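You operate a simulated robot arm through the tools that you are given. There is no shell and no other tool. Be economical: measure what you need, move in short steps, check, and stop when the job is done.

The job below is to be done with a simulated robot arm. You get a single attempt, and the scene is never put back.

JOB
Rub the dried ink off the slab with the yellow rag and wash.
Fine: open the wash box, wet the rag, put it back after and shut the lid. Where these are worked on the way, their far stop is far enough and under half their travel is too little: lid of the wash box. What is to be rubbed or washed off counts as gone when no trace of it is left.

Only the result counts: the job must be done as asked and must still hold three seconds after the hand-in. Knocking over, shifting, dropping, spilling or breaking anything else fails it. Lids that push on must go on centred and level and be pressed home; caps that screw on are set level and turned clockwise until they are tight.

ROBOT AND FRAMES
A 6-joint arm with a two-finger parallel gripper, fixed in place. Base frame: the origin is at the foot of the arm, x ahead of it, y to its left, z up; the work surface is at about z = 0. Readings come in m, degrees, newtons and seconds.
With the tool pointing down near the work surface it reaches from about 0.16 to 0.42 m from the base axis. Its first joint turns from -66.0 to 66.0 degrees. Payload 1.57 kg.
Tool frame: the origin (TCP) lies between the finger pads and is the grasp point; the fingertips stand 0.03 m ahead of it; z points along the fingers, y is the line along which they close. Largest opening 0.08 m; finger width 0.017, thickness 0.012; the body of the gripper, 0.04 by 0.082 m, starts 0.08 m behind the TCP.
Orientation is that of the tool frame in the base frame, as a unit quaternion [x, y, z, w]. With the fingers straight down and closing along the base's y, the tool's x points along the base's -x, its y along +y and its z along -z.

CONTROLS
- The arm moves only by the tool send_rows. Its argument "steps" is a list of rows, each a list of 7 numbers: the shift along the base's x, y, z in m, then the turn, a rotation vector about the base's x, y, z in degrees, then the gripper command, from -1 (shut) to 1 (fully open), values between in proportion. In form: [[x, y, z, ax, ay, az, fingers], ...]. A call has 1 to 12 rows; each row shifts and turns the commanded pose from where the row before left it. Rows are played at 5 a second. More than 0.05 m and 8.6 degrees between two rows, or a gripper value outside its range, and nothing of the call is played. Where a pose cannot be reached the arm comes as near as it can. A force on the tool above 70 N (or 10 N above the force at the start of the call, whichever is more), or a blocked arm, ends the call early, and 0.2 s more pass. Each finger travels about 0.153 m/s and halts on what it meets, pressing with about 29 N; the grip force reading is that of the motor and also rises with nothing between the fingers. The clock runs only during rows and for 0.2 s after the last one: add rows that do not move to give the fingers time. The reply holds the time, the measured pose of the TCP, the force on the tool along the base axes, the opening and the grip force, in the units named above and with some noise, with the torque about the TCP (base axes, N m) and any sound that the robot's microphone picked up.
- Cameras (640 x 400 px; columns grow to the right, rows downward): "scene" is fixed at [0.062, -0.3403, 0.4197]; the picture's right is [0.70, -0.72, 0.00], its down [-0.44, -0.43, -0.79] and it looks along [0.56, 0.55, -0.62] (base axes); focal length 236 px, centre (320, 200). "wrist" rides on the gripper at [0.072, -0.007, -0.122] in the tool frame; the picture's right is [0.09, 1.00, 0.00], its down [-0.84, 0.08, -0.54] and it looks along [-0.54, 0.05, 0.84] (tool axes); focal length 238 px, centre (320, 200). There is no depth. A picture from a camera that has moved, and an enlarged one, comes with that camera's place and axes in the base frame and with its lens.
- get_image(camera): a new picture of that camera. It takes no simulated time.
- enlarge(camera, box): a new picture of the part [left, top, right, bottom] of that camera's present view, enlarged. It takes no simulated time.
- job_done(): hands the job in; it is judged then, once.

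Work in short steps. Places have to be worked out from the pictures, the camera data and where the tool is seen: move nearer, look again, correct. Check each grasp and each placing, and mend what went wrong. You have 120 turns and 84 pictures in all, those below and enlarged ones among them. Open the gripper and draw the arm clear of the work before you hand the job in, unless the task says otherwise; then end with one line.

The tools are called after ">>>" as name(argument=value, ...) on one line, values as JSON. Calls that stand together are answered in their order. send_rows: Moves the arm, as the interface text tells. Its arguments: {"type":"object","properties":{"steps":{"type":"array","items":{"type":"array","items":{"type":"number"}}}},"required":["steps"]} The other tools are called the same way: get_image (camera) takes a picture; enlarge (camera, box) takes an enlarged picture of a part of a camera's view; job_done () hands the job in.

At the start:

```text
time_s: 0.0
position: [0.2288, 0.0228, 0.2821]
tcp_rot: [0.0, 1.0, 0.0, 0.0]
ft_force: [-0.2, -0.1, 0.4]
ft_torque: [-0.02, -0.01, 0.02]
opening: 0.0799
grip_force: 0.1
```

scene: 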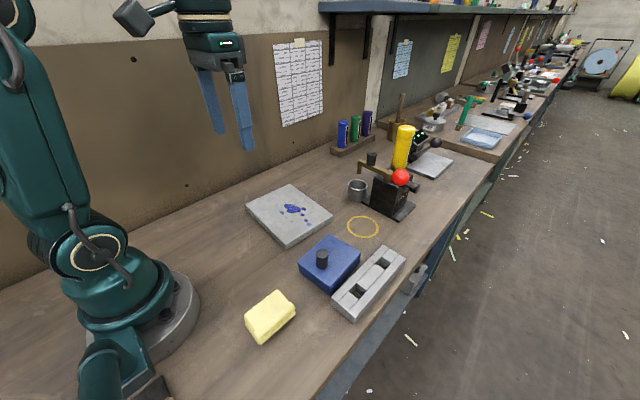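
wrist: 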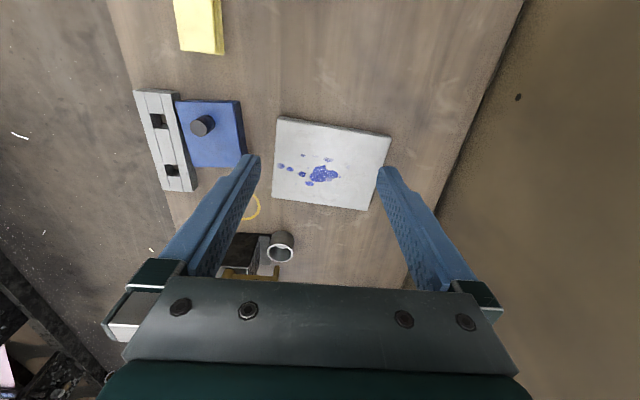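

I'll look closer at the rag, the blue wash box, and the slab before I move.

>>> enlarge(camera="scene", box=[230, 170, 430, 350])

>>> enlarge(camera="wrist", box=[110, 0, 430, 290])

```text
2.22 times, centred on (330, 260) of scene
camera zoom: at [0.062, -0.3403, 0.4197], right [0.7, -0.72, 0.0], down [-0.44, -0.43, -0.79], along [0.56, 0.55, -0.62], focal length 524 px, centre (298, 67)
```

zoom: 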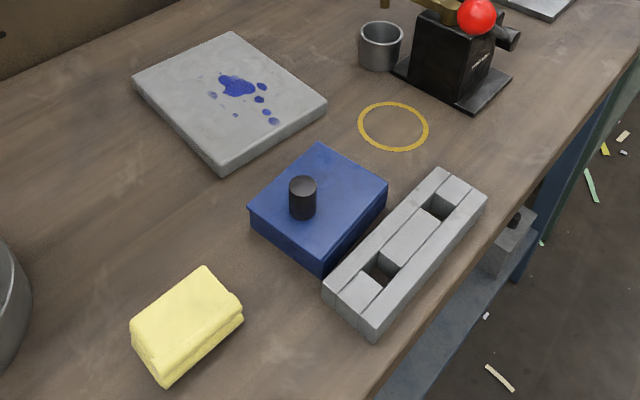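

```text
1.38 times, centred on (270, 145) of wrist
camera zoom: at [0.158, 0.0152, 0.4044], right [-0.09, 1.0, 0.0], down [0.84, 0.08, 0.54], along [0.54, 0.05, -0.84], focal length 329 px, centre (389, 276)
```

zoom: 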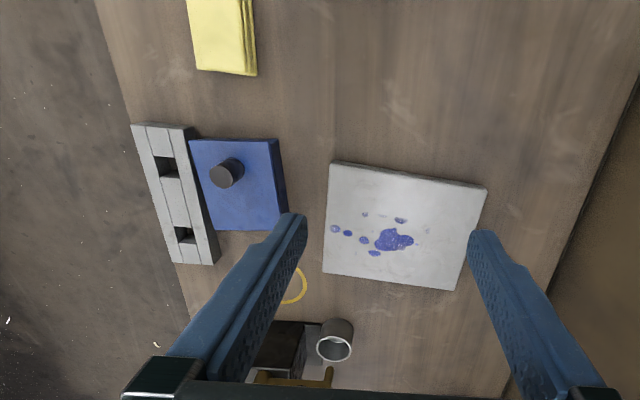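

Rag is roughly at (0.14,-0.146), the lid spans x 0.24–0.34, y -0.19–-0.10, with its knob near (0.26,-0.15). I'll move above the box for a closer look.

>>> send_rows(steps=[[-0.01, -0.045, -0.02, 0, 0, 0, 1], [-0.01, -0.045, -0.02, 0, 0, 0, 1], [-0.01, -0.045, -0.02, 0, 0, 0, 1], [0, -0.035, -0.02, 0, 0, 0, 1], [0, 0, 0, 0, 0, 0, 1]])

>>> get_image(camera="wrist")

```text
refused: row 1 steps farther than a row can; nothing moved
```

```text
79 pictures are left
camera wrist: at [0.158, 0.0152, 0.4044], right [-0.09, 1.0, 0.0], down [0.84, 0.08, 0.54], along [0.54, 0.05, -0.84], focal length 238 px, centre (320, 200)
```

wrist: 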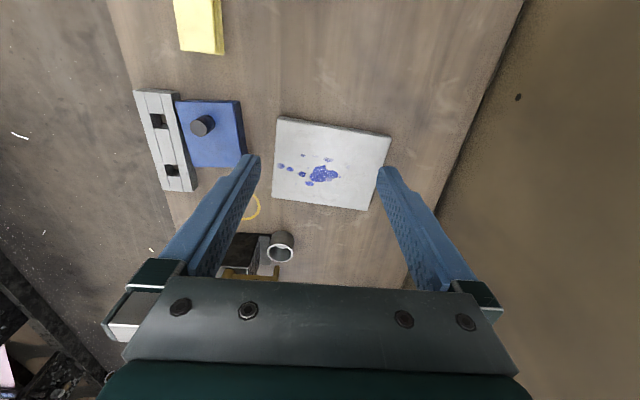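

The step norm was just over the limit; I'll use smaller rows.

>>> send_rows(steps=[[-0.006, -0.035, -0.014, 0, 0, 0, 1], [-0.006, -0.035, -0.014, 0, 0, 0, 1], [-0.006, -0.035, -0.014, 0, 0, 0, 1], [-0.006, -0.035, -0.014, 0, 0, 0, 1], [-0.006, -0.033, -0.014, 0, 0, 0, 1], [0, 0, 0, 0, 0, 0, 1]])

>>> get_image(camera="wrist")

```text
time_s: 1.4
position: [0.1958, -0.1494, 0.2109]
tcp_rot: [0.0, 1.0, -0.001, 0.0]
ft_force: [-0.1, -0.5, -0.4]
ft_torque: [0.0, 0.04, 0.02]
opening: 0.0802
grip_force: 0.0
```

```text
78 pictures are left
camera wrist: at [0.1259, -0.1573, 0.3336], right [-0.09, 1.0, 0.0], down [0.84, 0.08, 0.54], along [0.54, 0.05, -0.84], focal length 238 px, centre (320, 200)
```

wrist: 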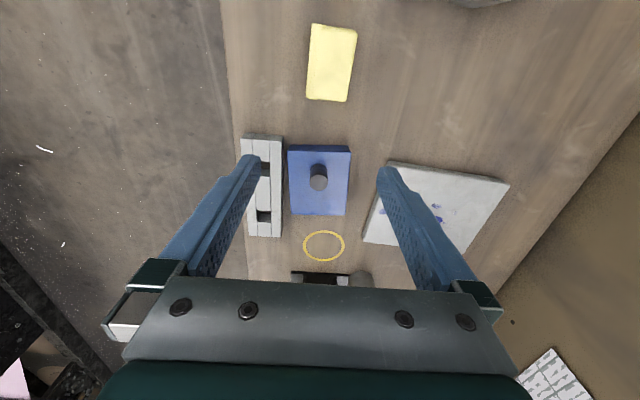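

>>> enlarge(camera="wrist", box=[230, 10, 400, 250])

>>> enlarge(camera="scene", box=[290, 220, 370, 300])

```text
1.67 times, centred on (315, 130) of wrist
camera zoom: at [0.1259, -0.1573, 0.3336], right [-0.09, 1.0, 0.0], down [0.84, 0.08, 0.54], along [0.54, 0.05, -0.84], focal length 397 px, centre (328, 317)
```

zoom: 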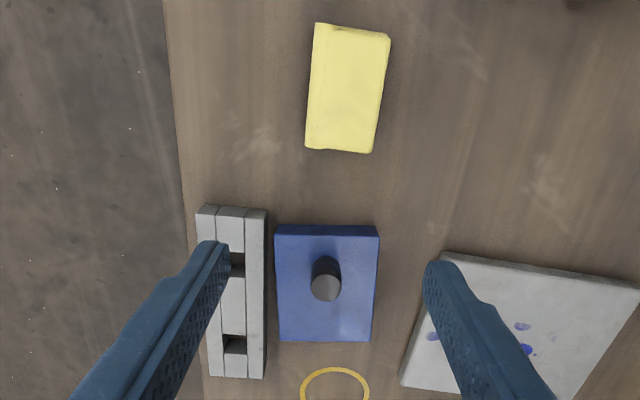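

```text
5.00 times, centred on (330, 260) of scene
camera zoom: at [0.062, -0.3403, 0.4197], right [0.7, -0.72, 0.0], down [-0.44, -0.43, -0.79], along [0.56, 0.55, -0.62], focal length 1180 px, centre (270, -100)
```

zoom: 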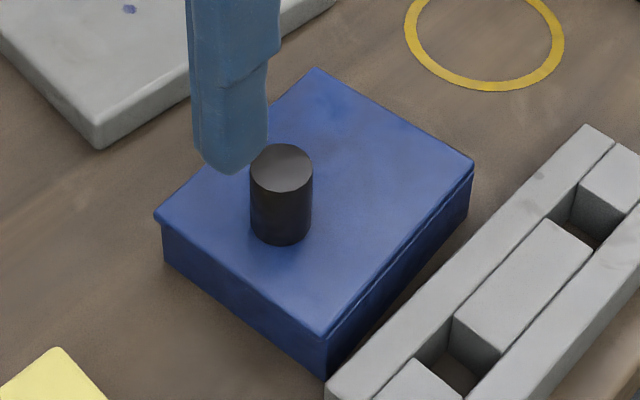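

Lid top is at about z=0.03; knob is centred near (0.268,-0.145), top about 0.068. I'll go down over it with a half-open gripper, to keep off the grey block.

>>> send_rows(steps=[[0.036, 0.002, -0.02, 0, 0, 0, 0.3], [0.036, 0.002, -0.02, 0, 0, 0, 0.3], [0, 0, -0.04, 0, 0, 0, 0.3], [0, 0, -0.03, 0, 0, 0, 0.3], [0, 0, 0, 0, 0, 0, 0.3]])

>>> get_image(camera="wrist")

>>> enlarge(camera="scene", box=[270, 180, 390, 300])

```text
time_s: 2.6
position: [0.2702, -0.1448, 0.1026]
tcp_rot: [0.001, 1.0, 0.0, 0.0]
ft_force: [-1.4, -0.5, 0.0]
ft_torque: [-0.01, 0.03, -0.02]
opening: 0.0521
grip_force: 0.1
```

```text
75 pictures are left
camera wrist: at [0.1998, -0.1531, 0.2244], right [-0.09, 1.0, 0.0], down [0.84, 0.08, 0.54], along [0.54, 0.05, -0.84], focal length 238 px, centre (320, 200)
```

wrist: 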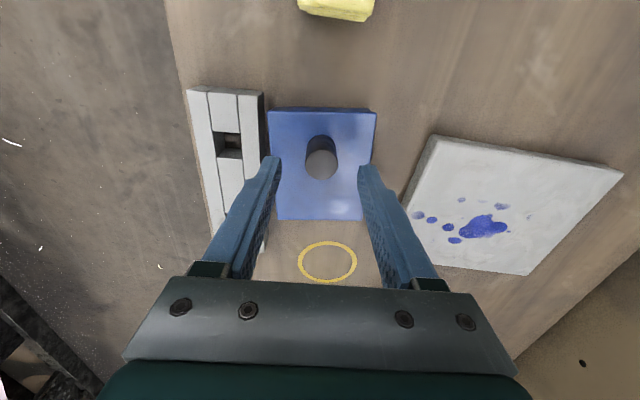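

```text
3.33 times, centred on (330, 240) of scene
camera zoom: at [0.0621, -0.3403, 0.4197], right [0.7, -0.72, 0.0], down [-0.44, -0.43, -0.79], along [0.56, 0.55, -0.62], focal length 787 px, centre (287, 67)
```

zoom: 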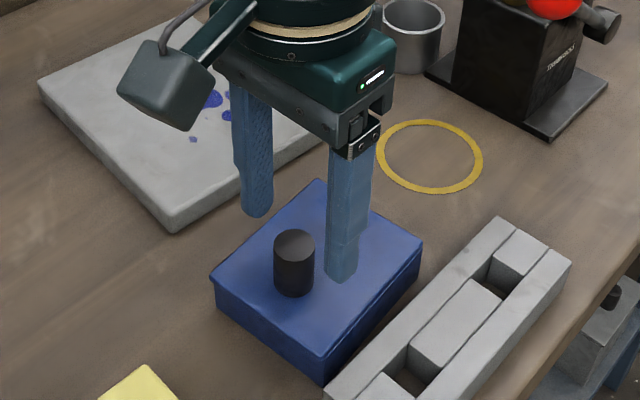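

Knob re-measured at (0.27,-0.146), in line with the fingers. Going down and closing.

>>> send_rows(steps=[[0, -0.001, -0.02, 0, 0, 0, 0.3], [0, 0, -0.016, 0, 0, 0, 0.3], [0, 0, 0, 0, 0, 0, 0.3], [0, 0, 0, 0, 0, 0, -1], [0, 0, 0, 0, 0, 0, -1]])

>>> enlarge(camera="scene", box=[270, 180, 390, 300])

```text
time_s: 3.8
position: [0.2698, -0.1468, 0.067]
tcp_rot: [0.0, 1.0, -0.001, 0.002]
ft_force: [0.1, 15.6, 26.2]
ft_torque: [0.35, -0.59, 0.08]
opening: 0.0229
grip_force: 28.7
```

```text
3.33 times, centred on (330, 240) of scene
camera zoom: at [0.062, -0.3402, 0.4198], right [0.7, -0.72, 0.0], down [-0.44, -0.43, -0.79], along [0.56, 0.55, -0.62], focal length 787 px, centre (287, 67)
```

zoom: 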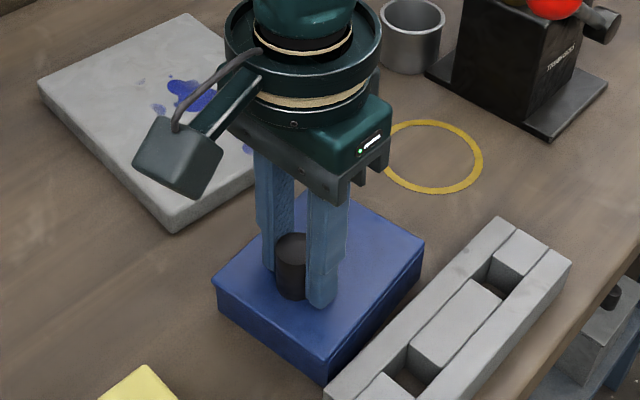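

Grip is on (0.023 wide), but it's pressing down on the lid and sideways. I'll relieve that by a few mm and read the forces.

>>> send_rows(steps=[[0, 0.001, 0.002, 0, 0, 0, -1], [0, 0, 0.002, 0, 0, 0, -1], [0, 0, 0, 0, 0, 0, -1]])

>>> enlarge(camera="scene", box=[270, 180, 390, 300])

```text
time_s: 4.6
position: [0.2703, -0.1459, 0.0698]
tcp_rot: [0.001, 1.0, 0.0, -0.002]
ft_force: [-1.6, -0.8, 1.1]
ft_torque: [-0.03, 0.34, 0.0]
opening: 0.0229
grip_force: 29.2
```

```text
3.33 times, centred on (330, 240) of scene
camera zoom: at [0.0621, -0.3403, 0.4197], right [0.7, -0.72, 0.0], down [-0.44, -0.43, -0.79], along [0.56, 0.55, -0.62], focal length 787 px, centre (287, 67)
```

zoom: 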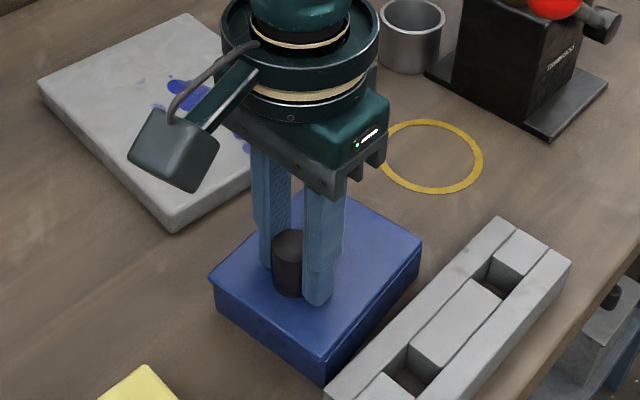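

Forces are near zero and the near edge of the lid seems to have risen slightly, pointing to a hinge at the far side. I'll lift a few mm more.

>>> send_rows(steps=[[0, 0, 0.004, 0, 2.5, 0, -1], [0, 0, 0.004, 0, 2.5, 0, -1], [0, 0, 0, 0, 0, 0, -1]])

>>> enlarge(camera="scene", box=[270, 180, 390, 300])

```text
time_s: 5.4
position: [0.2714, -0.1463, 0.0776]
tcp_rot: [0.001, 0.999, -0.001, -0.044]
ft_force: [2.7, -0.9, -2.0]
ft_torque: [-0.23, 0.13, 0.12]
opening: 0.0228
grip_force: 28.7
```

```text
3.33 times, centred on (330, 240) of scene
camera zoom: at [0.0621, -0.3403, 0.4197], right [0.7, -0.72, 0.0], down [-0.44, -0.43, -0.79], along [0.56, 0.55, -0.62], focal length 787 px, centre (287, 67)
```

zoom: 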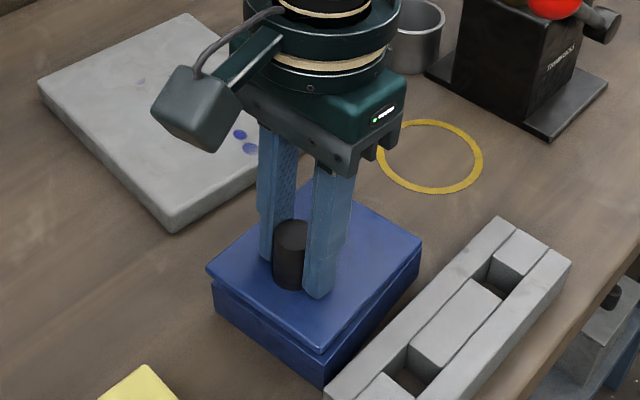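

The hinge is along the far edge (x≈0.34). I'll follow the arc, turning about +y with the lid.

>>> send_rows(steps=[[0.0073, 0, 0.0091, 0, 8, 0, -1], [0.0085, 0, 0.008, 0, 8, 0, -1], [0.0095, 0, 0.0067, 0, 8, 0, -1], [0, 0, 0, 0, 0, 0, -1]])

>>> get_image(camera="scene")

```text
time_s: 6.4
position: [0.2897, -0.1458, 0.0987]
tcp_rot: [0.0, 0.976, 0.0, -0.217]
ft_force: [-0.9, 0.2, -3.9]
ft_torque: [-0.07, 0.25, -0.03]
opening: 0.023
grip_force: 29.1
out of reach, approached as far as the arm can: row 3
```

```text
70 pictures are left
```

scene: 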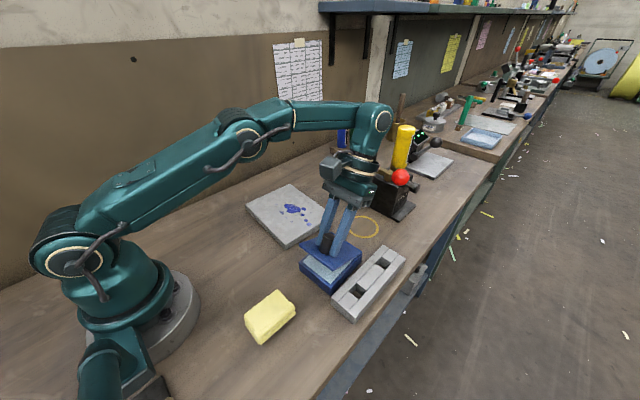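

Reach limit at about 25° tilt. Round knob between flat pads can pivot, so I continue along the arc while easing the tool back to vertical.

>>> send_rows(steps=[[0.008, 0, 0.006, 0, -2, 0, -1], [0.0075, 0, 0.006, 0, -2, 0, -1], [0, 0, 0, 0, 0, 0, -1]])

>>> enlarge(camera="scene", box=[270, 150, 430, 310])

```text
time_s: 7.2
position: [0.3057, -0.1472, 0.1109]
tcp_rot: [0.0, 0.983, 0.0, -0.183]
ft_force: [-1.6, -0.4, -4.6]
ft_torque: [-0.22, 0.29, -0.01]
opening: 0.0228
grip_force: 28.7
```

```text
2.50 times, centred on (350, 230) of scene
camera zoom: at [0.0621, -0.3403, 0.4197], right [0.7, -0.72, 0.0], down [-0.44, -0.43, -0.79], along [0.56, 0.55, -0.62], focal length 590 px, centre (245, 125)
```

zoom: 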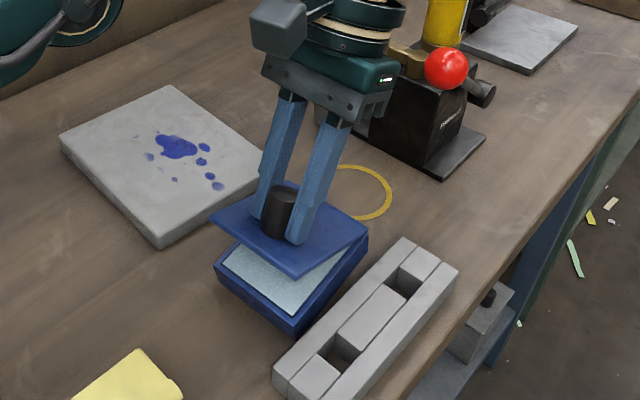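

Lid is at ~35° and the wet pad inside is visible. Continuing along the arc.

>>> send_rows(steps=[[0.01, 0, 0.007, 0, -3, 0, -1], [0.0105, 0, 0.005, 0, -4, 0, -1], [0.0114, 0, 0.003, 0, -4, 0, -1], [0, 0, 0, 0, 0, 0, -1]])

>>> enlarge(camera="scene", box=[270, 150, 430, 310])

```text
time_s: 8.2
position: [0.3374, -0.146, 0.1251]
tcp_rot: [0.0, 0.996, 0.0, -0.086]
ft_force: [0.5, 0.3, -4.1]
ft_torque: [-0.08, 0.23, -0.03]
opening: 0.0228
grip_force: 29.3
```

```text
2.50 times, centred on (350, 230) of scene
camera zoom: at [0.0621, -0.3403, 0.4197], right [0.7, -0.72, 0.0], down [-0.44, -0.43, -0.79], along [0.56, 0.55, -0.62], focal length 590 px, centre (245, 125)
```

zoom: 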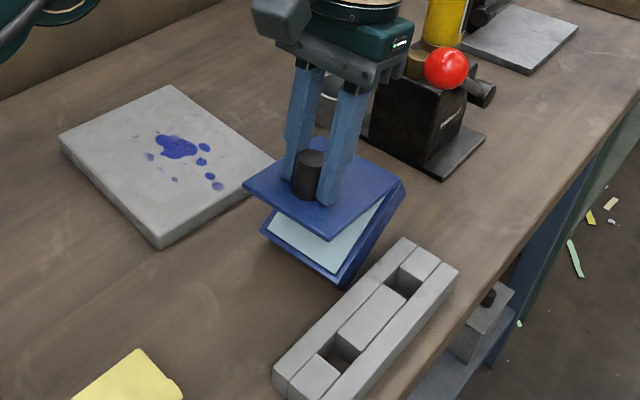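

The box itself is tilting up: the knob isn't pivoting in the grip. I'll reverse at once to set the box back.

>>> send_rows(steps=[[-0.0114, 0, -0.003, 0, 4, 0, -1], [-0.0105, 0, -0.005, 0, 4, 0, -1], [-0.01, 0, -0.007, 0, 3, 0, -1], [0, 0, 0, 0, 0, 0, -1]])

>>> enlarge(camera="scene", box=[270, 150, 430, 310])

```text
time_s: 9.2
position: [0.3066, -0.1458, 0.1113]
tcp_rot: [0.0, 0.983, 0.0, -0.182]
ft_force: [1.4, 0.9, -3.5]
ft_torque: [-0.13, 0.06, 0.03]
opening: 0.0229
grip_force: 28.8
```

```text
2.50 times, centred on (350, 230) of scene
camera zoom: at [0.0621, -0.3403, 0.4197], right [0.7, -0.72, 0.0], down [-0.44, -0.43, -0.79], along [0.56, 0.55, -0.62], focal length 590 px, centre (245, 125)
```

zoom: 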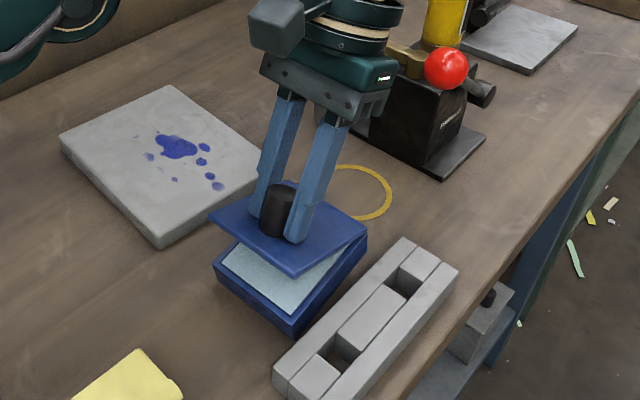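

Comparing corners, the box has slid about +0.02 in x and may be partly lifted. I'll take a close look to understand its pose before going further.

>>> enlarge(camera="scene", box=[290, 210, 380, 300])

>>> get_image(camera="wrist")

```text
4.44 times, centred on (335, 255) of scene
camera zoom: at [0.0621, -0.3403, 0.4197], right [0.7, -0.72, 0.0], down [-0.44, -0.43, -0.79], along [0.56, 0.55, -0.62], focal length 1049 px, centre (253, -44)
```

zoom: 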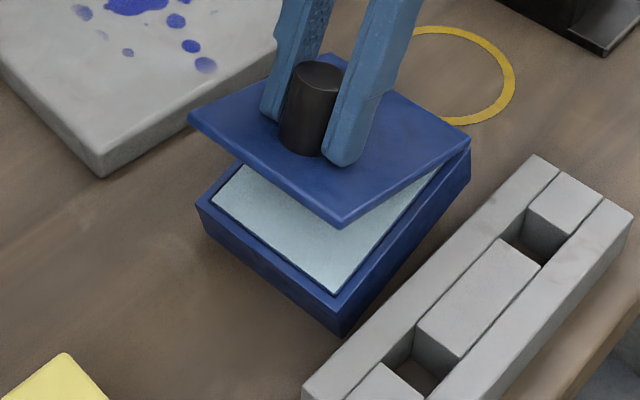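

```text
65 pictures are left
camera wrist: at [0.2838, -0.1526, 0.2507], right [-0.09, 1.0, 0.03], down [0.98, 0.08, 0.21], along [0.2, 0.05, -0.98], focal length 238 px, centre (320, 200)
```

wrist: 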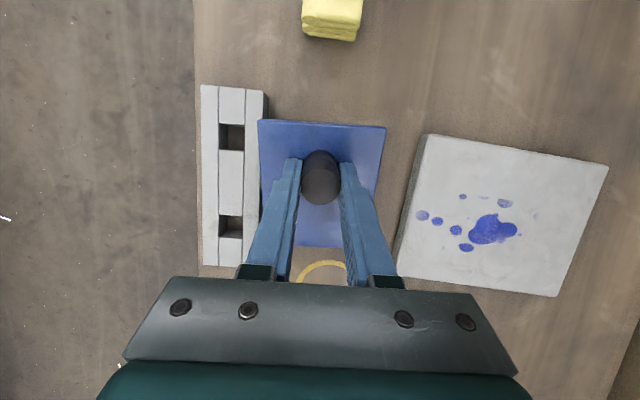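

Box looks level but slid about 0.02 m in x. I'll lower in small steps until the load goes off the tool.

>>> send_rows(steps=[[0, 0, -0.003, 0, 0, 0, -1], [0, 0, -0.003, 0, 0, 0, -1], [0, 0, 0, 0, 0, 0, -1]])

>>> enlarge(camera="scene", box=[290, 210, 380, 300])

```text
time_s: 10.0
position: [0.3051, -0.1443, 0.105]
tcp_rot: [0.0, 0.983, -0.001, -0.182]
ft_force: [2.4, 0.1, -3.3]
ft_torque: [-0.2, 0.07, 0.08]
opening: 0.0228
grip_force: 29.3
```

```text
4.44 times, centred on (335, 255) of scene
camera zoom: at [0.0621, -0.3403, 0.4197], right [0.7, -0.72, 0.0], down [-0.44, -0.43, -0.79], along [0.56, 0.55, -0.62], focal length 1049 px, centre (253, -44)
```

zoom: 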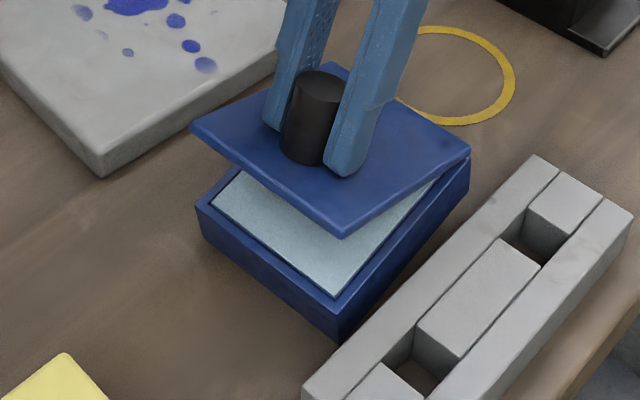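

The body is seated on the table and the knob does pivot. I'll close the lid, returning to vertical, and check where the box is before dragging it back.

>>> send_rows(steps=[[-0.002, 0, -0.008, 0, -5, 0, -1], [-0.002, 0, -0.008, 0, -5, 0, -1], [-0.002, 0, -0.008, 0, -5, 0, -1], [-0.003, 0, -0.008, 0, -6, 0, -1], [0, 0, 0, 0, 0, 0, -1]])

>>> enlarge(camera="scene", box=[290, 210, 380, 300])

```text
time_s: 11.2
position: [0.2967, -0.1466, 0.0727]
tcp_rot: [0.0, 1.0, -0.001, 0.0]
ft_force: [-1.1, 0.4, -4.8]
ft_torque: [0.08, 0.34, 0.03]
opening: 0.0231
grip_force: 28.9
```

```text
4.44 times, centred on (335, 255) of scene
camera zoom: at [0.0621, -0.3403, 0.4197], right [0.7, -0.72, 0.0], down [-0.44, -0.43, -0.79], along [0.56, 0.55, -0.62], focal length 1049 px, centre (253, -44)
```

zoom: 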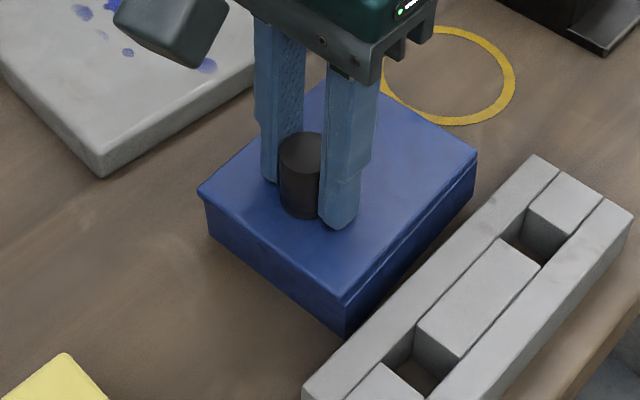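

Lid is closed; box is about 0.028 too far in x. I'll lower 2 mm to seat it and drag it back by that amount.

>>> send_rows(steps=[[0, 0, -0.002, 0, 0, 0, -1], [-0.009, 0, 0, 0, 0, 0, -1], [-0.009, 0, 0, 0, 0, 0, -1], [-0.008, 0, 0, 0, 0, 0, -1], [0, 0, 0, 0, 0, 0, -1]])

>>> enlarge(camera="scene", box=[290, 220, 370, 300])

```text
time_s: 12.4
position: [0.27, -0.1461, 0.0714]
tcp_rot: [0.0, 1.0, 0.0, 0.001]
ft_force: [1.1, -0.1, -3.0]
ft_torque: [0.11, 0.16, 0.02]
opening: 0.0227
grip_force: 29.0
```

```text
5.00 times, centred on (330, 260) of scene
camera zoom: at [0.0621, -0.3403, 0.4197], right [0.7, -0.72, 0.0], down [-0.44, -0.43, -0.79], along [0.56, 0.55, -0.62], focal length 1180 px, centre (270, -100)
```

zoom: 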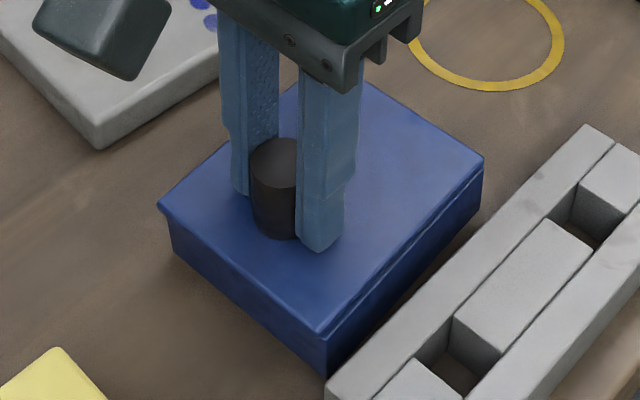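

Nearly matches the original image. I'll lower to seat it, release, back up and compare again.

>>> send_rows(steps=[[0, 0, -0.002, 0, 0, 0, -1], [0, 0, 0, 0, 0, 0, 0.0], [0, 0, 0, 0, 0, 0, 0.2], [0, 0, 0.04, 0, 0, 0, 0.2], [0, 0, 0.04, 0, 0, 0, 0.2], [0, 0, 0, 0, 0, 0, 0.2]])

>>> enlarge(camera="scene", box=[290, 220, 370, 300])

```text
time_s: 13.8
position: [0.2703, -0.1455, 0.1505]
tcp_rot: [0.0, 1.0, 0.0, 0.0]
ft_force: [0.3, -0.3, -0.1]
ft_torque: [0.02, 0.01, 0.0]
opening: 0.0481
grip_force: 0.0
```

```text
5.00 times, centred on (330, 260) of scene
camera zoom: at [0.062, -0.3403, 0.4197], right [0.7, -0.72, 0.0], down [-0.44, -0.43, -0.79], along [0.56, 0.55, -0.62], focal length 1180 px, centre (270, -100)
```

zoom: 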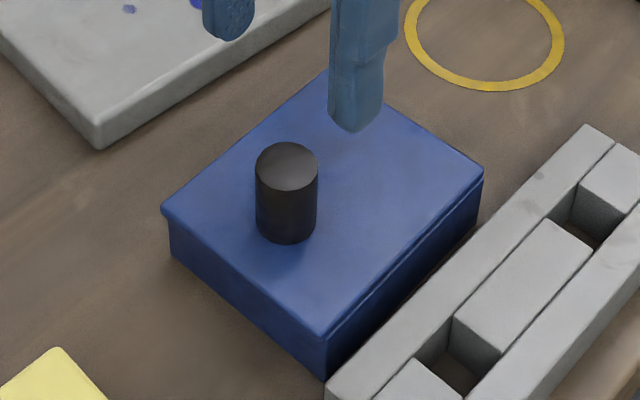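

Box is back within ~2 mm (tiny rotation; I'll trim at the end). Now I'll turn the gripper 90° so the fingers sit on the near and far sides of the knob; the near finger can then hold and push the lid open without a tight pinch.

>>> send_rows(steps=[[0, 0, 0, 0, 0, -8.2, 0.2], [0, 0, 0, 0, 0, -8.2, 0.2], [0, 0, 0, 0, 0, -8.2, 0.2], [0, 0, 0, 0, 0, -8.2, 0.2], [0, 0, 0, 0, 0, -8.2, 0.2], [0, 0, 0, 0, 0, -8.2, 0.2], [0, 0, 0, 0, 0, -8.2, 0.2], [0, 0, 0, 0, 0, -8.2, 0.2], [0, 0, 0, 0, 0, -8.2, 0.2], [0, 0, 0, 0, 0, -8.2, 0.2], [0, 0, 0, 0, 0, -8, 0.2], [0, 0, 0, 0, 0, 0, 0.2]])

>>> get_image(camera="wrist")

```text
time_s: 16.4
position: [0.2709, -0.1462, 0.1497]
tcp_rot: [0.708, 0.707, -0.001, 0.0]
ft_force: [-0.4, -0.9, 0.8]
ft_torque: [-0.03, -0.01, -0.02]
opening: 0.0481
grip_force: 0.1
```

```text
60 pictures are left
camera wrist: at [0.2659, -0.0751, 0.271], right [1.0, 0.09, 0.0], down [0.08, -0.84, 0.54], along [0.05, -0.54, -0.84], focal length 238 px, centre (320, 200)
```

wrist: 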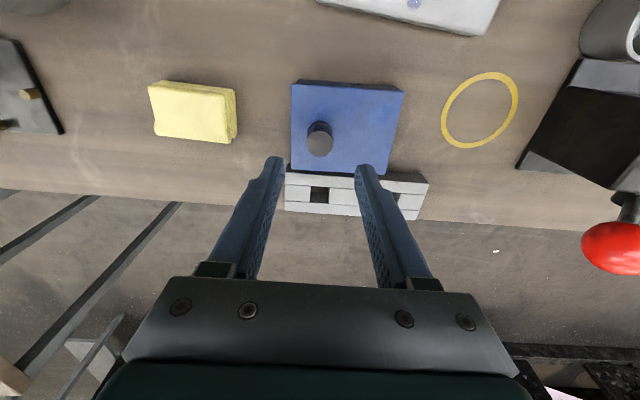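

Gripper is turned well. The box is yawed about 5° so I'll align to it, descend over the knob and grip.

>>> send_rows(steps=[[0.0005, -0.0005, -0.03, 0, 0, 5, 0.2], [0, 0, -0.03, 0, 0, 0, 0.2], [0, 0, -0.0185, 0, 0, 0, 0.2], [0, 0, 0, 0, 0, 0, 0.2], [0, 0, 0, 0, 0, 0, -1], [0, 0, 0, 0, 0, 0, -1]])

>>> enlarge(camera="scene", box=[290, 220, 370, 300])

```text
time_s: 17.8
position: [0.2694, -0.1469, 0.0702]
tcp_rot: [0.676, 0.737, 0.0, 0.0]
ft_force: [2.1, 0.5, -0.7]
ft_torque: [-0.19, 0.12, 0.08]
opening: 0.0232
grip_force: 29.0
```

```text
5.00 times, centred on (330, 260) of scene
camera zoom: at [0.0621, -0.3403, 0.4197], right [0.7, -0.72, 0.0], down [-0.44, -0.43, -0.79], along [0.56, 0.55, -0.62], focal length 1180 px, centre (270, -100)
```

zoom: 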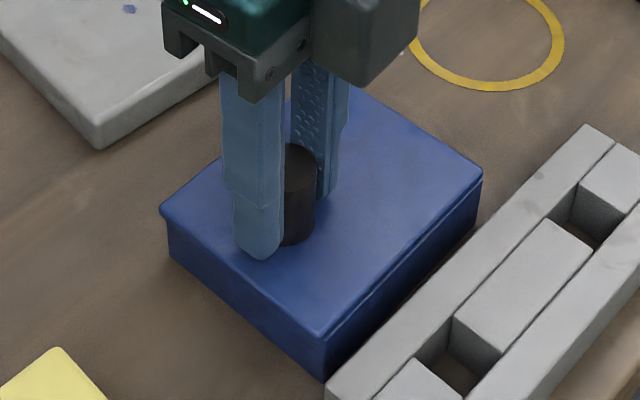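

Gripped with low forces. Opening along the arc to 18°, then checking that the box body stays put.

>>> send_rows(steps=[[0.0044, 0.0004, 0.0074, -0.52, 5.98, 0, -1], [0.0051, 0.0004, 0.0069, -0.52, 5.98, 0, -1], [0.0058, 0.0005, 0.0064, -0.52, 5.98, 0, -1], [0, 0, 0, 0, 0, 0, -1]])

>>> enlarge(camera="scene", box=[290, 220, 370, 300])

```text
time_s: 18.8
position: [0.2874, -0.1452, 0.0895]
tcp_rot: [0.668, 0.728, -0.116, -0.106]
ft_force: [-0.7, -5.4, 12.7]
ft_torque: [0.42, -0.78, -0.12]
opening: 0.0235
grip_force: 29.0
```

```text
5.00 times, centred on (330, 260) of scene
camera zoom: at [0.062, -0.3403, 0.4197], right [0.7, -0.72, 0.0], down [-0.44, -0.43, -0.79], along [0.56, 0.55, -0.62], focal length 1180 px, centre (270, -100)
```

zoom: 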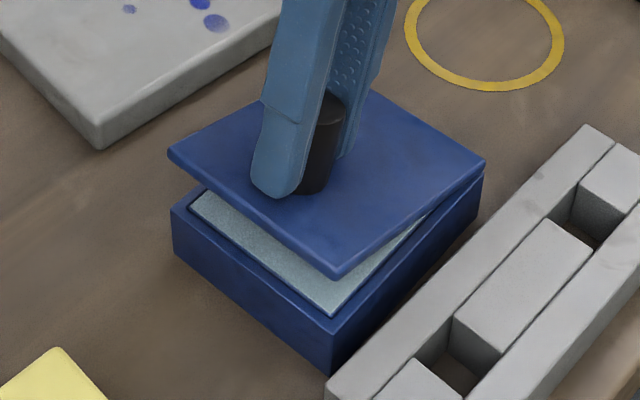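

Body stayed almost put and the lid is at 18°; there's some downward press, which I'll ease by 1 mm while continuing to 26°.

>>> send_rows(steps=[[0.0035, 0.0003, 0.0045, -0.35, 3.98, 0, -1], [0.004, 0.0003, 0.004, -0.35, 3.98, 0, -1], [0, 0, 0, 0, 0, 0, -1]])

>>> enlarge(camera="scene", box=[290, 220, 370, 300])

```text
time_s: 19.6
position: [0.2942, -0.1424, 0.0986]
tcp_rot: [0.658, 0.719, -0.165, -0.152]
ft_force: [5.0, -2.0, 5.5]
ft_torque: [0.4, -0.6, -0.18]
opening: 0.0232
grip_force: 29.2
```

```text
5.00 times, centred on (330, 260) of scene
camera zoom: at [0.062, -0.3403, 0.4197], right [0.7, -0.72, 0.0], down [-0.44, -0.43, -0.79], along [0.56, 0.55, -0.62], focal length 1180 px, centre (270, -100)
```

zoom: 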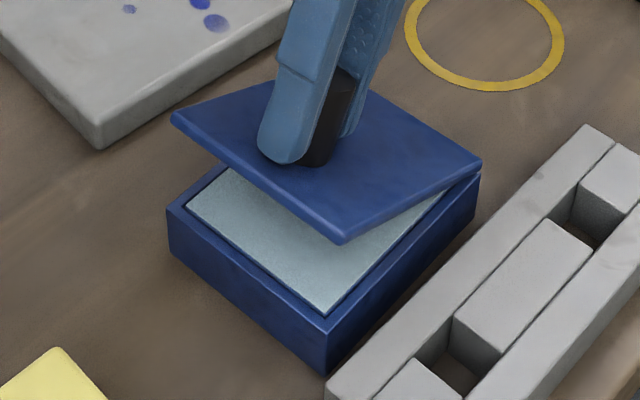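

Lid at 26°, body in place. Now I open the fingers slightly so the knob leans on the near finger.

>>> send_rows(steps=[[0, 0, 0, 0, 0, 0, -0.25], [0, 0, 0, 0, 0, 0, -0.25]])

>>> enlarge(camera="scene", box=[290, 220, 370, 300])

```text
time_s: 20.2
position: [0.2932, -0.1438, 0.0989]
tcp_rot: [0.658, 0.718, -0.167, -0.153]
ft_force: [-0.4, 0.3, -0.9]
ft_torque: [-0.01, 0.02, 0.0]
opening: 0.03
grip_force: 0.1
```

```text
5.00 times, centred on (330, 260) of scene
camera zoom: at [0.062, -0.3403, 0.4197], right [0.7, -0.72, 0.0], down [-0.44, -0.43, -0.79], along [0.56, 0.55, -0.62], focal length 1180 px, centre (270, -100)
```

zoom: 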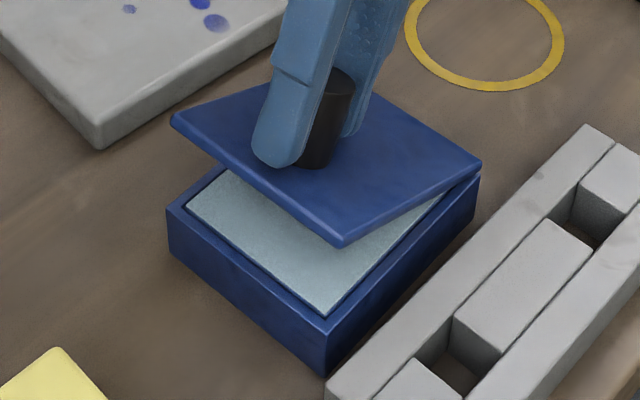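

The hinge holds the lid by friction – useful. I'll open fully, withdraw upward, then turn back to the original yaw and push the lid further from underneath its near edge.

>>> send_rows(steps=[[0, 0, 0.001, 0, 0, 0, 0.8], [0, 0, 0, 0, 0, 0, 0.8], [0.006, 0, 0.02, 0, 0, 0, 0.8], [0.004, 0, 0.03, 0.35, -3.98, 0, 0.8], [0, 0, 0.03, 0.7, -7.97, 0, 0.8], [-0.02, 0, 0.02, 0.7, -7.97, 0, 0.8], [-0.03, 0, 0.01, 0.52, -5.98, 0, 0.8], [0, 0, 0, 0, 0, 0, 0.8]])

>>> get_image(camera="scene")

```text
time_s: 22.0
position: [0.2437, -0.1409, 0.2066]
tcp_rot: [0.676, 0.737, 0.001, 0.0]
ft_force: [0.3, -0.8, 0.8]
ft_torque: [-0.01, 0.0, -0.03]
opening: 0.0721
grip_force: 0.1
out of reach, approached as far as the arm can: row 3, 4
```

```text
55 pictures are left
```

scene: 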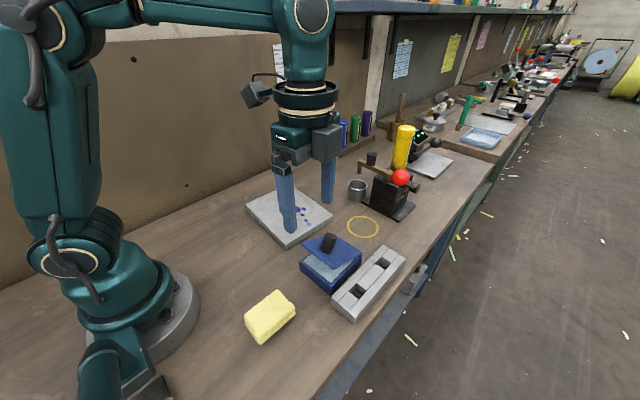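

Lid stays at ~26°. Turning the yaw back and closing the fingers.

>>> send_rows(steps=[[-0.01, 0, 0, 0, 0, 8.2, 0], [-0.01, 0, 0, 0, 0, 8.2, 0], [-0.01, 0, 0, 0, 0, 8.2, -1], [-0.01, 0, 0, 0, 0, 8.2, -1], [-0.01, 0, 0, 0, 0, 8.2, -1], [0, 0, 0, 0, 0, 8.2, -1], [0, 0, 0, 0, 0, 8.2, -1], [0, 0, 0, 0, 0, 8.2, -1], [0, 0, 0, 0, 0, 8.2, -1], [0, 0, 0, 0, 0, 8.2, -1], [0, 0, 0, 0, 0, 8, -1], [0, 0, 0, 0, 0, 0, -1]])

>>> get_image(camera="wrist")

```text
time_s: 24.6
position: [0.1964, -0.1414, 0.2076]
tcp_rot: [-0.045, 0.999, 0.0, 0.0]
ft_force: [0.2, -0.4, -0.6]
ft_torque: [0.02, -0.02, -0.01]
opening: 0.0
grip_force: 21.2
```

```text
54 pictures are left
camera wrist: at [0.1272, -0.1557, 0.329], right [-0.18, 0.98, 0.0], down [0.83, 0.15, 0.54], along [0.53, 0.1, -0.84], focal length 238 px, centre (320, 200)
```

wrist: 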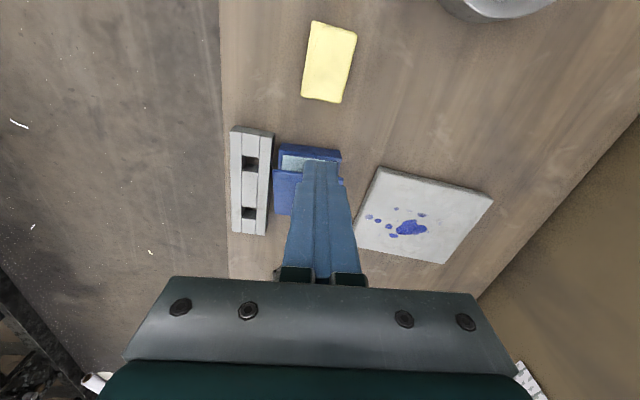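

Now I tilt the tool so the closed fingertips point forward, and lower toward the gap under the raised near edge.

>>> send_rows(steps=[[0, -0.002, -0.02, 0.7, -7.97, 0, -1], [0, -0.002, -0.02, 0.7, -7.97, 0, -1], [0, -0.002, -0.02, 0.7, -7.97, 0, -1], [0, 0, -0.02, 0.7, -7.97, 0, -1], [0.005, 0, -0.02, 0.7, -7.97, 0, -1], [0.005, 0, -0.02, 0, 0, 0, -1], [0, 0, 0, 0, 0, 0, -1]])

>>> get_image(camera="wrist")

>>> get_image(camera="scene")

```text
time_s: 26.2
position: [0.2051, -0.1463, 0.0853]
tcp_rot: [-0.04, 0.939, 0.015, 0.342]
ft_force: [-0.2, 0.1, 0.6]
ft_torque: [-0.03, -0.01, -0.05]
opening: 0.0
grip_force: 21.4
```

```text
53 pictures are left
camera wrist: at [0.074, -0.1655, 0.1337], right [-0.16, 0.99, -0.06], down [0.29, 0.1, 0.95], along [0.95, 0.13, -0.3], focal length 238 px, centre (320, 200)
```

wrist: 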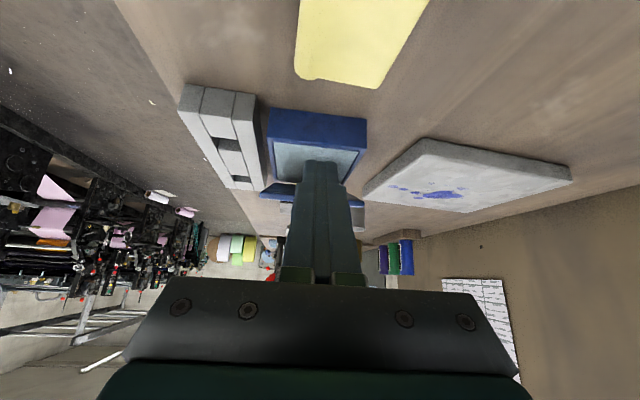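

```text
52 pictures are left
```

scene: 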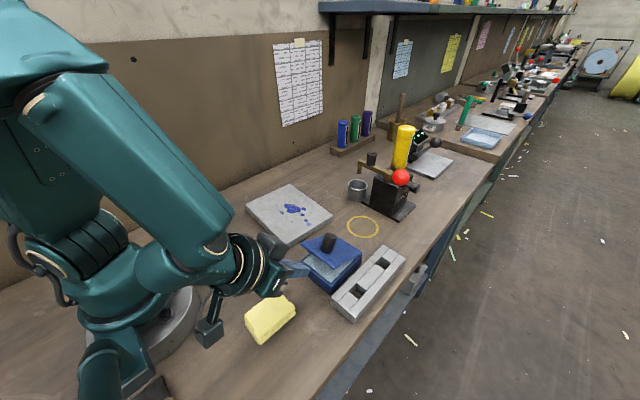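

Clear of the rag. Inserting the tips under the lid edge.

>>> send_rows(steps=[[0.014, 0.001, -0.005, 0, 0, 0, -1], [0.014, 0.001, -0.002, 0, 0, 0, -1], [0, 0, 0, 0, 0, 0, -1]])

>>> enlarge(camera="scene", box=[270, 210, 370, 310])

```text
time_s: 27.0
position: [0.2342, -0.1432, 0.0791]
tcp_rot: [-0.041, 0.939, 0.015, 0.342]
ft_force: [0.1, -0.2, -0.1]
ft_torque: [-0.02, -0.02, 0.01]
opening: 0.0002
grip_force: 21.2
```

```text
4.00 times, centred on (320, 260) of scene
camera zoom: at [0.0621, -0.3403, 0.4197], right [0.7, -0.72, 0.0], down [-0.44, -0.43, -0.79], along [0.56, 0.55, -0.62], focal length 944 px, centre (320, -40)
```

zoom: 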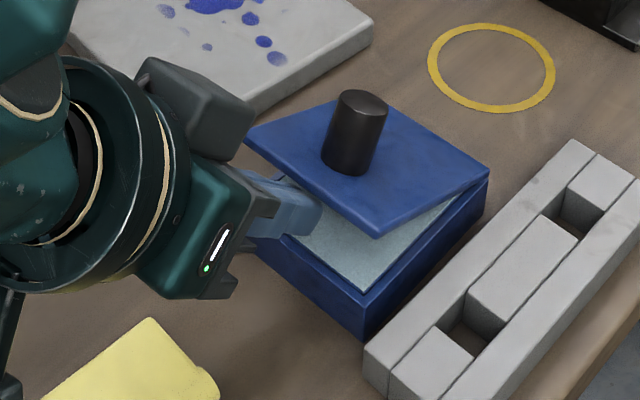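

Tips are under the lid. Lifting along the arc.

>>> send_rows(steps=[[0.002, 0, 0.005, 0, 0, 0, -1], [0.0048, 0.0004, 0.0081, 0, 0, 0, -1], [0.0057, 0.0005, 0.0075, 0, 0, 0, -1], [0, 0, 0, 0, 0, 0, -1]])

>>> enlarge(camera="scene", box=[270, 210, 370, 310])

```text
time_s: 28.0
position: [0.2445, -0.1457, 0.1011]
tcp_rot: [-0.041, 0.939, 0.015, 0.342]
ft_force: [-1.1, -0.6, 0.0]
ft_torque: [0.03, 0.02, -0.03]
opening: 0.0
grip_force: 20.7
```

```text
4.00 times, centred on (320, 260) of scene
camera zoom: at [0.062, -0.3403, 0.4197], right [0.7, -0.72, 0.0], down [-0.44, -0.43, -0.79], along [0.56, 0.55, -0.62], focal length 944 px, centre (320, -40)
```

zoom: 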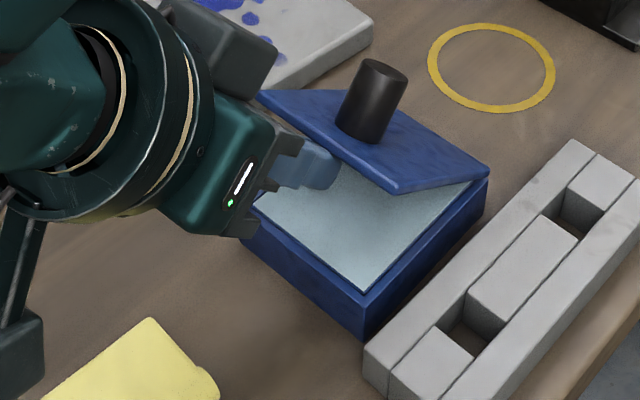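

Lid is rising cleanly, body unmoved. Continuing.

>>> send_rows(steps=[[0.0064, 0.0005, 0.0069, 0, 0, 0, -1], [0.0071, 0.0006, 0.0062, 0, 0, 0, -1], [0.0077, 0.0007, 0.0054, 0, 0, 0, -1], [0.0082, 0.0007, 0.0046, 0, 0, 0, -1], [0, 0, 0, 0, 0, 0, -1]])

>>> enlarge(camera="scene", box=[270, 210, 370, 310])

```text
time_s: 29.2
position: [0.2756, -0.142, 0.1255]
tcp_rot: [-0.041, 0.939, 0.015, 0.341]
ft_force: [0.2, 0.6, 0.2]
ft_torque: [0.01, -0.02, 0.02]
opening: 0.0
grip_force: 21.6
```

```text
4.00 times, centred on (320, 260) of scene
camera zoom: at [0.0621, -0.3403, 0.4197], right [0.7, -0.72, 0.0], down [-0.44, -0.43, -0.79], along [0.56, 0.55, -0.62], focal length 944 px, centre (320, -40)
```

zoom: 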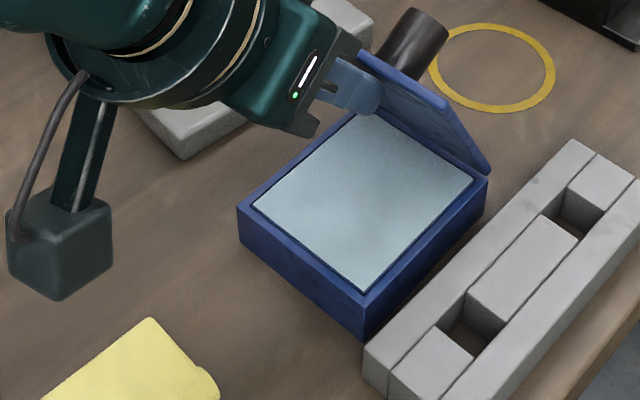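

Lid at ~70°. Pushing on past vertical toward the far stop.

>>> send_rows(steps=[[0.0089, 0.0007, 0.0029, 0, 0, 0, -1], [0.0092, 0.0008, 0.002, 0, 0, 0, -1], [0.0093, 0.0008, 0.001, 0, 0, 0, -1], [0.0094, 0.0008, 0, 0, 0, 0, -1], [0, 0, 0, 0, 0, 0, -1]])

>>> enlarge(camera="scene", box=[270, 190, 390, 310])

```text
time_s: 30.4
position: [0.3133, -0.139, 0.1297]
tcp_rot: [-0.041, 0.939, 0.015, 0.342]
ft_force: [-0.1, 0.6, -0.2]
ft_torque: [0.01, -0.02, -0.01]
opening: 0.0003
grip_force: 21.6
```

```text
3.33 times, centred on (330, 250) of scene
camera zoom: at [0.0621, -0.3403, 0.4197], right [0.7, -0.72, 0.0], down [-0.44, -0.43, -0.79], along [0.56, 0.55, -0.62], focal length 787 px, centre (287, 33)
```

zoom: 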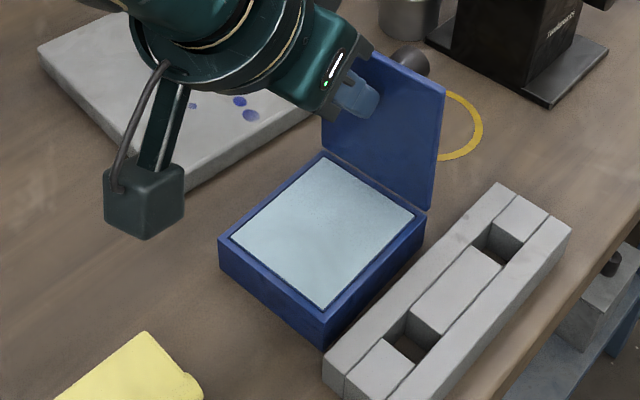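

Lid is around vertical. I'll nudge a little more to feel for the stop.

>>> send_rows(steps=[[0.007, 0.0006, -0.001, 0, 0, 0, -1], [0.007, 0.0006, -0.0015, 0, 0, 0, -1], [0, 0, 0, 0, 0, 0, -1]])

>>> enlarge(camera="scene", box=[270, 190, 390, 310])

```text
time_s: 31.2
position: [0.3258, -0.138, 0.1269]
tcp_rot: [-0.041, 0.939, 0.015, 0.342]
ft_force: [0.9, 0.0, 0.0]
ft_torque: [-0.03, 0.0, -0.01]
opening: 0.0003
grip_force: 21.3
```

```text
3.33 times, centred on (330, 250) of scene
camera zoom: at [0.0621, -0.3403, 0.4197], right [0.7, -0.72, 0.0], down [-0.44, -0.43, -0.79], along [0.56, 0.55, -0.62], focal length 787 px, centre (287, 33)
```

zoom: 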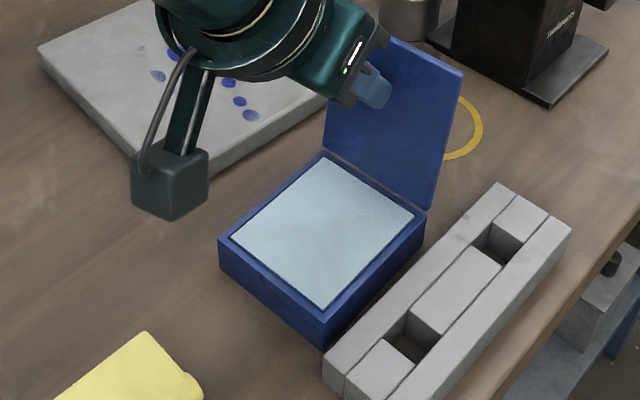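

Lid is well open and standing by itself. Backing off and returning to vertical above the rag.

>>> send_rows(steps=[[-0.03, -0.002, 0.01, 0, 0, 0, -1], [-0.03, -0.002, 0.02, -0.7, 7.97, 0, -1], [-0.03, 0, 0.02, -0.7, 7.97, 0, -1], [-0.03, 0, 0.02, -0.7, 7.97, 0, -1], [-0.03, 0, 0, -0.7, 7.97, 0, 1], [-0.02, 0, 0, -0.7, 7.97, 0, 1], [-0.013, 0, 0, 0, 0, -5, 1], [0, 0, 0, 0, 0, 0, 1]])

>>> get_image(camera="wrist")

>>> enlarge(camera="scene", box=[220, 260, 340, 360])

```text
time_s: 33.0
position: [0.1436, -0.1442, 0.1974]
tcp_rot: [0.001, 1.0, 0.0, -0.001]
ft_force: [0.1, -1.0, -0.3]
ft_torque: [-0.01, 0.04, -0.01]
opening: 0.08
grip_force: 0.1
```

```text
46 pictures are left
camera wrist: at [0.0737, -0.1507, 0.3205], right [-0.09, 1.0, 0.0], down [0.84, 0.08, 0.54], along [0.54, 0.05, -0.84], focal length 238 px, centre (320, 200)
```

wrist: 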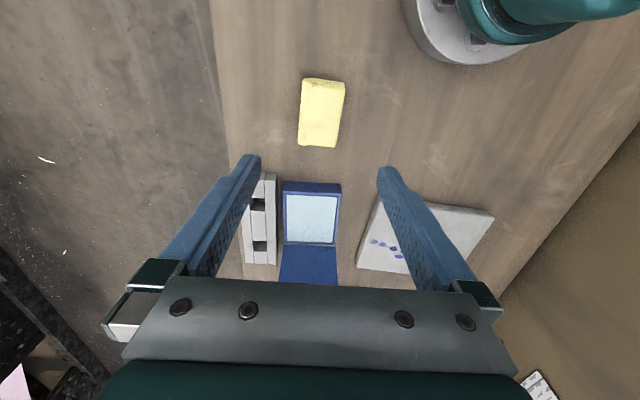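

```text
4.00 times, centred on (280, 310) of scene
camera zoom: at [0.062, -0.3403, 0.4197], right [0.7, -0.72, 0.0], down [-0.44, -0.43, -0.79], along [0.56, 0.55, -0.62], focal length 944 px, centre (480, -240)
```

zoom: 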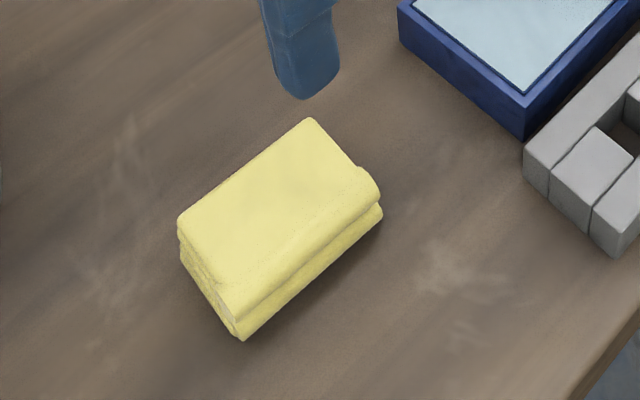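

Rag is ~0.07×0.047×0.02 at (0.144,-0.142). I'll go down gripping only the upper part so cloth stays below the fingertips.

>>> send_rows(steps=[[0, 0.001, -0.045, 0, 0, 0, 1], [0, 0.001, -0.045, 0, 0, 0, 1], [0, 0, -0.04, 0, 0, 0, 1], [0, 0, -0.018, 0, 0, 0, 1], [0, 0, 0, 0, 0, 0, 1]])

>>> enlarge(camera="scene", box=[200, 240, 340, 380])

```text
time_s: 34.2
position: [0.1432, -0.1401, 0.0502]
tcp_rot: [0.0, 1.0, 0.0, 0.0]
ft_force: [1.3, -0.3, -0.1]
ft_torque: [-0.01, -0.01, -0.04]
opening: 0.08
grip_force: 0.1
```

```text
2.86 times, centred on (270, 310) of scene
camera zoom: at [0.062, -0.3403, 0.4197], right [0.7, -0.72, 0.0], down [-0.44, -0.43, -0.79], along [0.56, 0.55, -0.62], focal length 674 px, centre (463, -114)
```

zoom: 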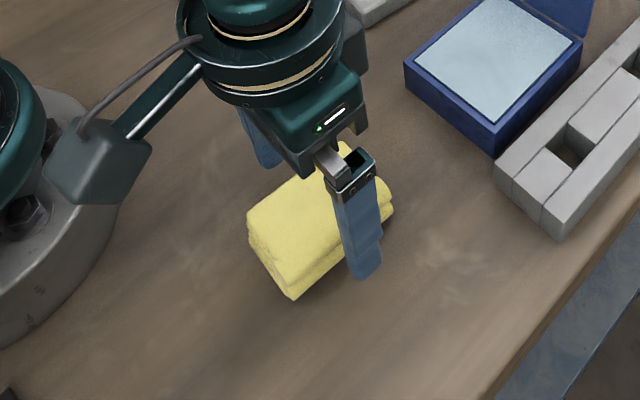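

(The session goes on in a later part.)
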